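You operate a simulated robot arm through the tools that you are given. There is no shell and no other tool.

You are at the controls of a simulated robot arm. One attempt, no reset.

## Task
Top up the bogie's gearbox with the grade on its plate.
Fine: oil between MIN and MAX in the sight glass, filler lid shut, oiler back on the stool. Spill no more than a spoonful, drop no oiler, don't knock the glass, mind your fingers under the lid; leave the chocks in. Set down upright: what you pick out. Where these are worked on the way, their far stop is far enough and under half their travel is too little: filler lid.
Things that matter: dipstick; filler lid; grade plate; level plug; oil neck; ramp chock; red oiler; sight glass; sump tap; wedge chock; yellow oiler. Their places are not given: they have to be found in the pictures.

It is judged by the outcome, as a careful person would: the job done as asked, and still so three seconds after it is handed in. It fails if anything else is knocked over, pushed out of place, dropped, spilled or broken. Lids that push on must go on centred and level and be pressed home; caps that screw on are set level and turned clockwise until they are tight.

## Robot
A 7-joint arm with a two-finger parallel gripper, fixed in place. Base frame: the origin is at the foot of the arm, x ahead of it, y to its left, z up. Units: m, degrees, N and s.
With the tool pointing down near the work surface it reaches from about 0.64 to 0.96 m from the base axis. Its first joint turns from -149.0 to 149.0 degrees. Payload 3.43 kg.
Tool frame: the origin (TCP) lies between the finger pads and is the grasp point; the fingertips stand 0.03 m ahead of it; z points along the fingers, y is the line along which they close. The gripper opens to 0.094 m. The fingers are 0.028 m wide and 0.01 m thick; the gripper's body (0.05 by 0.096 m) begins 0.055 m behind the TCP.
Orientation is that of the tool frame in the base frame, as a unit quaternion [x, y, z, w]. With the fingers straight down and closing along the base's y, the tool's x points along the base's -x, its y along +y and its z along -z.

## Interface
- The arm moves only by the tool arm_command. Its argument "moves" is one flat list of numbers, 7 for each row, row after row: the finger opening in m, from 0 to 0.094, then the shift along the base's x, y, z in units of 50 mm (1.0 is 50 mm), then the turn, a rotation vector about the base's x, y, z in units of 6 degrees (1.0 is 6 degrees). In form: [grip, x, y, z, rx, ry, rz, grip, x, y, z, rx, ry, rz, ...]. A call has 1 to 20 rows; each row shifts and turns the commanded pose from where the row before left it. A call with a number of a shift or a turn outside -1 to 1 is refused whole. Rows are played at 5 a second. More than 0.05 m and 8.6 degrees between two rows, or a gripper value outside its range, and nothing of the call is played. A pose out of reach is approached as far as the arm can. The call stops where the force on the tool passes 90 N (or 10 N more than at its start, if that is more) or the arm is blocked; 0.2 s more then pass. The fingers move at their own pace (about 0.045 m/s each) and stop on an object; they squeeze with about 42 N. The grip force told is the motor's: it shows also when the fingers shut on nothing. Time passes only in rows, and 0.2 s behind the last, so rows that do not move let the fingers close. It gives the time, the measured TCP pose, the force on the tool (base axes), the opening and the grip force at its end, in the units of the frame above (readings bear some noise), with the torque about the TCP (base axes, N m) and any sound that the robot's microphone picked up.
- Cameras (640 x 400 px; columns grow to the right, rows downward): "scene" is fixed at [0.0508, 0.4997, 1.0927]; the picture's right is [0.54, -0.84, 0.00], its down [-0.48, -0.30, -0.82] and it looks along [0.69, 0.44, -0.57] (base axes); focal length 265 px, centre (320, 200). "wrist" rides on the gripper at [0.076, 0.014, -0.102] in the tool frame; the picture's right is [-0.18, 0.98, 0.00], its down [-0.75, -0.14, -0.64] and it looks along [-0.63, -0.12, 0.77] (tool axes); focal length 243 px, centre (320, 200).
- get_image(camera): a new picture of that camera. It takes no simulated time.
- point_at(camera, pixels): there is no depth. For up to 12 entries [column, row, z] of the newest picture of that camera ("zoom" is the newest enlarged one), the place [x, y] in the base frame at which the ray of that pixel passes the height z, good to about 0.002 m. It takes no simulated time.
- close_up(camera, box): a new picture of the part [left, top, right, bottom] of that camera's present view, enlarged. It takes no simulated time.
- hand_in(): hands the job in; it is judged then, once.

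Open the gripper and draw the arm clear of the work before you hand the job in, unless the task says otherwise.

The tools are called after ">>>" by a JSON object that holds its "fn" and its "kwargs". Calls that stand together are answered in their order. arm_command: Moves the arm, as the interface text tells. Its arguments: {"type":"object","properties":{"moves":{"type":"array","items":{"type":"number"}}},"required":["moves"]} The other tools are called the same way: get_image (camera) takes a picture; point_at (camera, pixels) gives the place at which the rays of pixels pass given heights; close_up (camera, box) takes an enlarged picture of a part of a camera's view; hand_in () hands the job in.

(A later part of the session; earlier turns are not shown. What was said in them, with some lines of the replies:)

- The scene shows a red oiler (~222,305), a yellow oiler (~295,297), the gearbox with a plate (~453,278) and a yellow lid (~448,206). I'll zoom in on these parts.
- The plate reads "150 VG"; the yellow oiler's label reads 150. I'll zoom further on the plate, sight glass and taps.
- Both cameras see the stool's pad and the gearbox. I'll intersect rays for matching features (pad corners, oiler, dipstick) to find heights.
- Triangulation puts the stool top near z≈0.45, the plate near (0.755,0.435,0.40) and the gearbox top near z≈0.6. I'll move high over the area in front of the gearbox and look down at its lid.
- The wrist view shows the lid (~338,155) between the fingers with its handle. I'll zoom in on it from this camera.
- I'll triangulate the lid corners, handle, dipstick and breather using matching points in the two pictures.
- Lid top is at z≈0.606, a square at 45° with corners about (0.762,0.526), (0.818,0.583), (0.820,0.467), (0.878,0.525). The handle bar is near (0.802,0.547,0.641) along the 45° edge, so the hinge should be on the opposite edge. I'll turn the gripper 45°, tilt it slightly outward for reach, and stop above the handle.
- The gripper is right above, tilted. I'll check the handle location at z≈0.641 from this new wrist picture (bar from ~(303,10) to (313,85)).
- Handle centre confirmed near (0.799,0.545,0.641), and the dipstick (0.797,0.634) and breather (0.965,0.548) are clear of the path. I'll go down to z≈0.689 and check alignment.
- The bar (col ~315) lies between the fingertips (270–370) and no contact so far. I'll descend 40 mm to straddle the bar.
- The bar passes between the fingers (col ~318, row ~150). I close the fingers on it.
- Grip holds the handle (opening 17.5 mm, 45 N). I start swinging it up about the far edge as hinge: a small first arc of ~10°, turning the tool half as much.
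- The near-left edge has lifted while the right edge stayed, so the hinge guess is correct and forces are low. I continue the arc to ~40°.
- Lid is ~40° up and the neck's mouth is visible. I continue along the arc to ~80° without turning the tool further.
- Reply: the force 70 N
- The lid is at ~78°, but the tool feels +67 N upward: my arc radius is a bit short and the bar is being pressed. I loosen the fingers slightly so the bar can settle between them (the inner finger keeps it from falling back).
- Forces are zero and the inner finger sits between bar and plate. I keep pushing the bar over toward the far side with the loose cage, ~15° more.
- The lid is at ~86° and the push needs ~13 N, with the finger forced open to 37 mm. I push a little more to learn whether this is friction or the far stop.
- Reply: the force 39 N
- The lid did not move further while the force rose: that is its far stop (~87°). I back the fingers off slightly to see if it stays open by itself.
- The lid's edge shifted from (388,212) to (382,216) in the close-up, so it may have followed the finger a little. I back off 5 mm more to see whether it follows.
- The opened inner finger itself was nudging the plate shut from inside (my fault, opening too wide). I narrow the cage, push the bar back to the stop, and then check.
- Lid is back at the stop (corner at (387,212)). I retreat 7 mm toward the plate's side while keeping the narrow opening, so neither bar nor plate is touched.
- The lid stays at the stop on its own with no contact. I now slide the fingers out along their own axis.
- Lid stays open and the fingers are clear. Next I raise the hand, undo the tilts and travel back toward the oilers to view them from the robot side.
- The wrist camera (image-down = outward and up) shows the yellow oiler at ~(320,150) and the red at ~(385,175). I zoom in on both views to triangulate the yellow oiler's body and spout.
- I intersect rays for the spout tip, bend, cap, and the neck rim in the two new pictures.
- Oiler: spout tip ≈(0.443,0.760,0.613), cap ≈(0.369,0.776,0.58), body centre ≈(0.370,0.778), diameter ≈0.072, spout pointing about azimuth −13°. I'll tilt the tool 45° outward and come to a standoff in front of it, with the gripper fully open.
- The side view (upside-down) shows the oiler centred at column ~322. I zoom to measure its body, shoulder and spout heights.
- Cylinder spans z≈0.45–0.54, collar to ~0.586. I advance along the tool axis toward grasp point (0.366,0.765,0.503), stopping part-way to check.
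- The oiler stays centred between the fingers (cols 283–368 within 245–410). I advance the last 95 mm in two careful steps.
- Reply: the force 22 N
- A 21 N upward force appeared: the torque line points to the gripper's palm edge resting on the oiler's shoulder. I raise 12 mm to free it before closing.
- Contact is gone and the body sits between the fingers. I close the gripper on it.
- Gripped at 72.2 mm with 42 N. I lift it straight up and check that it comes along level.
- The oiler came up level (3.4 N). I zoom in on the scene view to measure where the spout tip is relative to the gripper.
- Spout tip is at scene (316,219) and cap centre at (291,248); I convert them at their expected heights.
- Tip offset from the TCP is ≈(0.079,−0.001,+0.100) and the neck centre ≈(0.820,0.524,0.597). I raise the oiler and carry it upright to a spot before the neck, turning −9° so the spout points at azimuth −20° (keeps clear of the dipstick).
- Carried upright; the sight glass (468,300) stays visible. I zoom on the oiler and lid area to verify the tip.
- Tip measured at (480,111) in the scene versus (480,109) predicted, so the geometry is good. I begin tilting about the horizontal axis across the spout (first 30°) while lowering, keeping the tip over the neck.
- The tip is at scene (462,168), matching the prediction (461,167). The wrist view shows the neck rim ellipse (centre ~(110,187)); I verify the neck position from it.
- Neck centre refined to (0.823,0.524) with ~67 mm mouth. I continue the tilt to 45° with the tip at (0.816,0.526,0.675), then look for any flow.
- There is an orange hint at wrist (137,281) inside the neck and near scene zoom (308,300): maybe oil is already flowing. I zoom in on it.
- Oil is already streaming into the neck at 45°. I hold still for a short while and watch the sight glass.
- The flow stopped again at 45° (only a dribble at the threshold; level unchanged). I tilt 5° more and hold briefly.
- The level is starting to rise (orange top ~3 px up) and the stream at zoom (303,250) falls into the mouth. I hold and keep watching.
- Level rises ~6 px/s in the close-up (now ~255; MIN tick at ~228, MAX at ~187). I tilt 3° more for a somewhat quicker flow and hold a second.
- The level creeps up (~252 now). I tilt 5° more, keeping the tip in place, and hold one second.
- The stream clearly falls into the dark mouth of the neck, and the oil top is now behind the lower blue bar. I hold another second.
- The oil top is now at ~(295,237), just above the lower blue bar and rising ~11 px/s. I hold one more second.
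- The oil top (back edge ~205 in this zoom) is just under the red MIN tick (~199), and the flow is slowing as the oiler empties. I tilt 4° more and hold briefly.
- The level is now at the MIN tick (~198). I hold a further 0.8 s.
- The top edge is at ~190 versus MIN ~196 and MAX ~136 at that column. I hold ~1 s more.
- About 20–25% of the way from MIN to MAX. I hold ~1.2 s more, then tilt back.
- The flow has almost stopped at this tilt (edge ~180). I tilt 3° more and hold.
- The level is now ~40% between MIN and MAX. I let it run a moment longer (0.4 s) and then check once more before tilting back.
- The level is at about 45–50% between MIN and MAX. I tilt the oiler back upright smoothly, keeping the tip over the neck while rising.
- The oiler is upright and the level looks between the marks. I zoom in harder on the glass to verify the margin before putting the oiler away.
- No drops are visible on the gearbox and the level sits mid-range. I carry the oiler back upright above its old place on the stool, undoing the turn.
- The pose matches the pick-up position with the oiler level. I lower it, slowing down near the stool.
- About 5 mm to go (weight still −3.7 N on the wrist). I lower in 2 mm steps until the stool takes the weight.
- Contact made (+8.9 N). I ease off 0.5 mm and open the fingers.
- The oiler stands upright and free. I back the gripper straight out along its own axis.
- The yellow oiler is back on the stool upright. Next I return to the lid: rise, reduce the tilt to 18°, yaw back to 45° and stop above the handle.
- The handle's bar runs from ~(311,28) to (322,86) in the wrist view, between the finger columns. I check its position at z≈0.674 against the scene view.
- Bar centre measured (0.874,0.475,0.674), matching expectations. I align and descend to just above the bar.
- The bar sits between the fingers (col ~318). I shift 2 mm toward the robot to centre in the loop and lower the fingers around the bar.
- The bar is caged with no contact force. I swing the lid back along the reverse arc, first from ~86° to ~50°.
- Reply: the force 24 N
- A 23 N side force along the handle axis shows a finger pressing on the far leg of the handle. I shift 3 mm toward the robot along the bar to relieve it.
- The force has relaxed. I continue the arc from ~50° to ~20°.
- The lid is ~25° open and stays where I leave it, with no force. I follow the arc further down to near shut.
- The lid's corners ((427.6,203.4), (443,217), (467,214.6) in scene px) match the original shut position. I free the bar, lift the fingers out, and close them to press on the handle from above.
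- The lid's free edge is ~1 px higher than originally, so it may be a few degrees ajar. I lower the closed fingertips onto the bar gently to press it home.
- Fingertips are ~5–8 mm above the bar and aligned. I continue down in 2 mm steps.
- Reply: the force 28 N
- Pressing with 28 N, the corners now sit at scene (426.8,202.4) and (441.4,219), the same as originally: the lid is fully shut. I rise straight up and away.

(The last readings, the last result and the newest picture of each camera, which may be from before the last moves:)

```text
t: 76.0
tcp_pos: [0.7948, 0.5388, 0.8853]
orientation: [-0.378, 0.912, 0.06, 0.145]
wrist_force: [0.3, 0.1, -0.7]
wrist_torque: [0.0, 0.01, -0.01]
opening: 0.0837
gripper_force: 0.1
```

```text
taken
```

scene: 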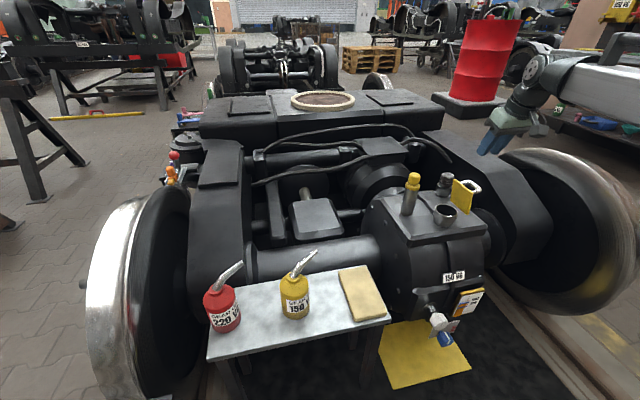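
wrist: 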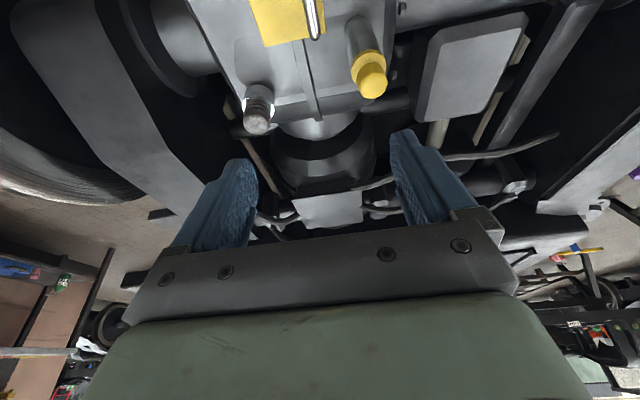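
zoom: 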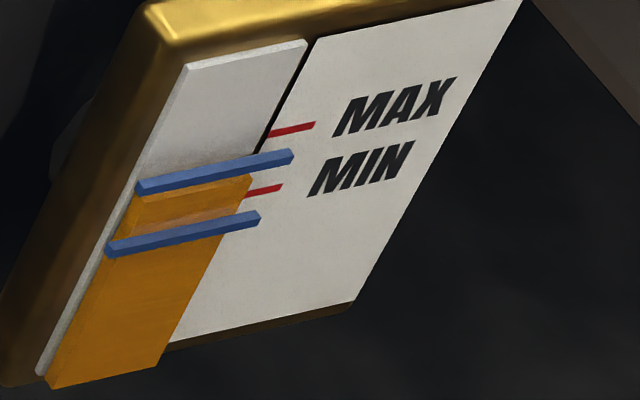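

Lid shut, dipstick and breather untouched, level between MIN and MAX. I draw the arm back and up, clear of the work, with the gripper open, then inspect everything.

>>> {"fn": "arm_command", "kwargs": {"moves": [0.094, -0.6, -0.4, 0.5, -0.707, 0.707, 0, 0.094, -0.8, -0.5, 0.2, -0.707, 0.707, 0, 0.094, -0.8, -0.5, 0.2, -0.707, 0.707, 0, 0.094, -0.8, -0.5, 0.2, 0, 0, 0, 0.094, -0.8, -0.5, 0, 0, 0, 0, 0.094, -0.6, -0.4, 0, 0, 0, 0, 0.094, 0, 0, 0, 0, 0, 0]}}

>>> {"fn": "get_image", "kwargs": {"camera": "scene"}}

>>> {"fn": "close_up", "kwargs": {"camera": "scene", "box": [190, 230, 400, 370]}}

>>> {"fn": "close_up", "kwargs": {"camera": "scene", "box": [380, 160, 520, 300]}}

>>> {"fn": "close_up", "kwargs": {"camera": "scene", "box": [380, 260, 520, 390]}}

```text
t: 77.6
tcp_pos: [0.5748, 0.3966, 0.9425]
orientation: [-0.383, 0.924, 0.0, 0.0]
wrist_force: [0.3, 0.7, 0.4]
wrist_torque: [0.0, -0.03, 0.0]
opening: 0.094
gripper_force: 0.2
```

```text
taken
```

scene: 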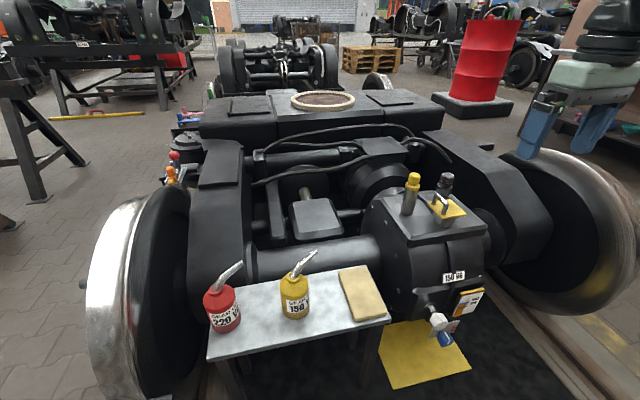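

```text
2.86 times, centred on (295, 300) of scene
```

zoom: 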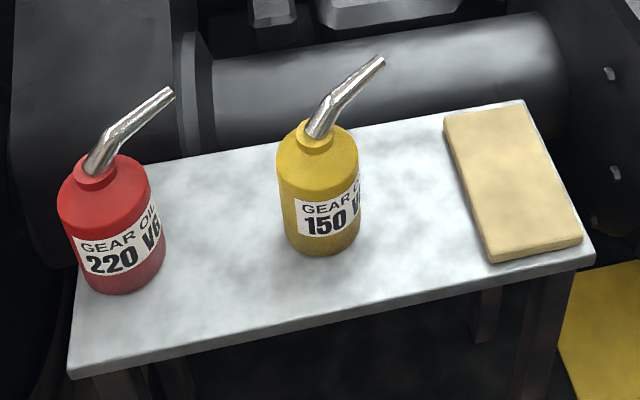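

```text
2.86 times, centred on (450, 230) of scene
```

zoom: 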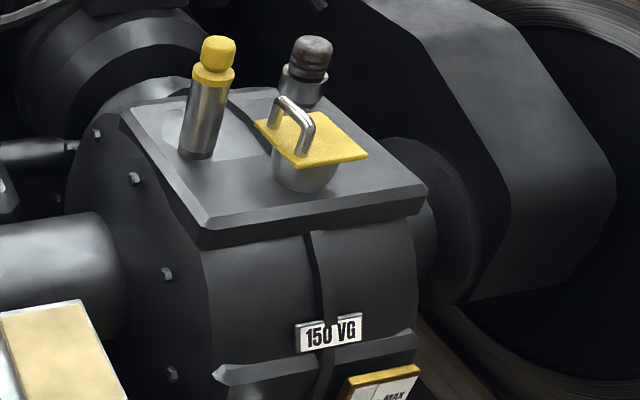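

```text
3.08 times, centred on (450, 325) of scene
```

zoom: 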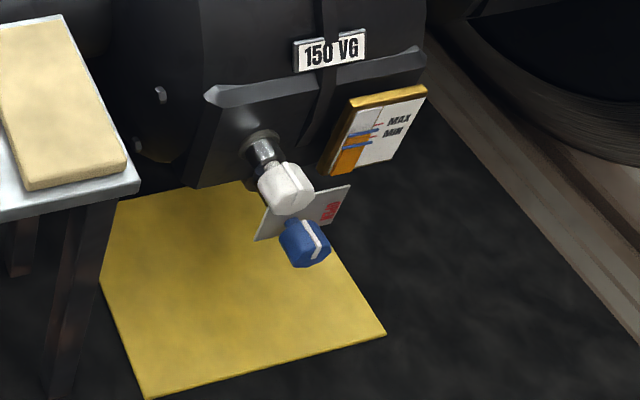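

Everything appears in order: no drops, oiler upright, lid shut. I take a last wrist look at the sight glass from this angle as a second opinion.

>>> {"fn": "get_image", "kwargs": {"camera": "wrist"}}

>>> {"fn": "close_up", "kwargs": {"camera": "scene", "box": [460, 292, 484, 316]}}

```text
taken
```

wrist: 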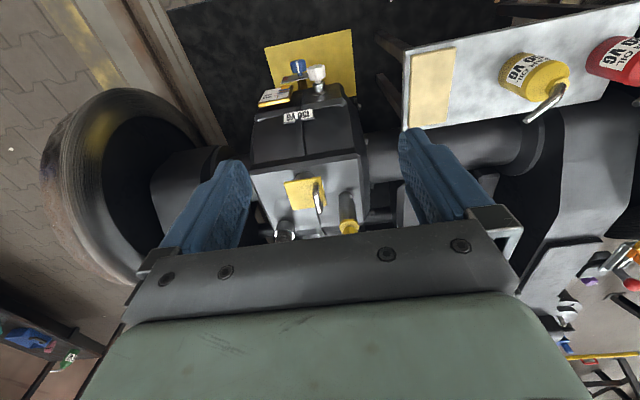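

```text
16.00 times, centred on (472, 304) of scene
```

zoom: 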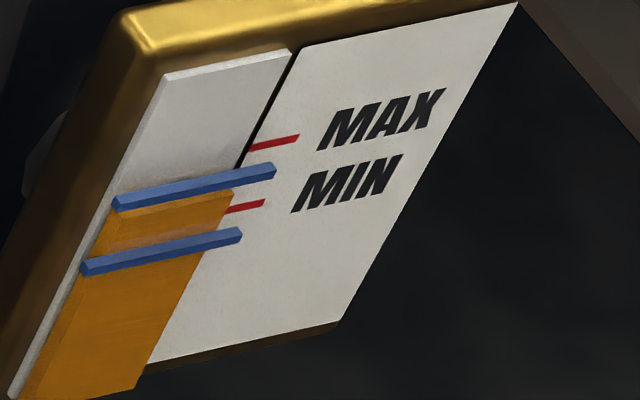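

The wrist camera sees the panel at ~(275,97); I zoom in there for a second reading.

>>> {"fn": "close_up", "kwargs": {"camera": "wrist", "box": [255, 80, 300, 115]}}

```text
11.43 times, centred on (278, 98) of wrist
```

zoom: 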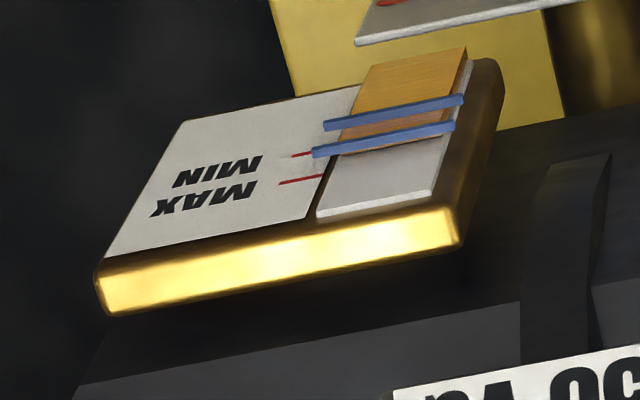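

I zoom further to see the oil's top edge relative to the ticks from this steep angle.

>>> {"fn": "close_up", "kwargs": {"camera": "wrist", "box": [272, 84, 296, 104]}}

>>> {"fn": "close_up", "kwargs": {"camera": "wrist", "box": [274, 88, 292, 100]}}

```text
16.00 times, centred on (284, 94) of wrist
```

zoom: 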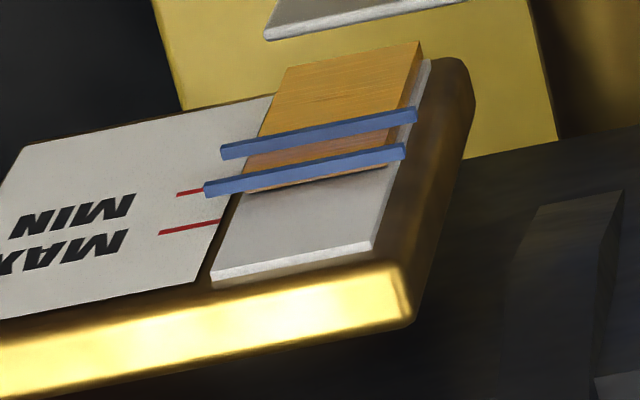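

```text
16.00 times, centred on (283, 94) of wrist
```

zoom: 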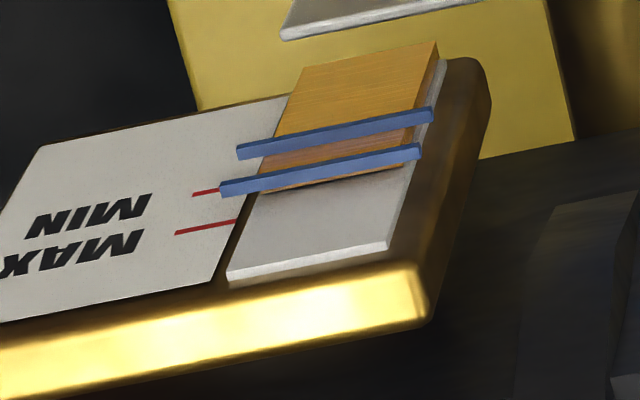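

The second reading also puts the oil surface about 60% of the way from MIN to MAX. The lid is shut, the yellow oiler is upright on the stool, nothing else has moved, and the gripper is open and clear, so I hand the job in.

>>> {"fn": "hand_in", "kwargs": {}}

```text
The job is handed in.
```

I topped up the gearbox from the yellow 150 VG oiler, matching the 150 VG plate. The oil now sits roughly halfway between MIN and MAX in the sight glass, about 45–65% by my two camera readings.

- **Filler lid:** I opened it to its far stop at about 87°. After the pour I closed it and pressed it home; its corners are back where they were at the start.
- **Oiler:** It is back on the stool, upright, in its original spot.
- **Spills and knocks:** I saw no drops on the gearbox, stool or drip tray. The sight glass, dipstick, taps and red oiler look as they did before. I did not go near the chocks.
- **Contact forces:** I met a few contacts. The largest was 67 N while swinging the lid open. The gripper's palm also rested on the oiler's shoulder at about 21 N before I gripped it. Nothing shifted in the pictures.

The gripper is open and drawn clear of the work.
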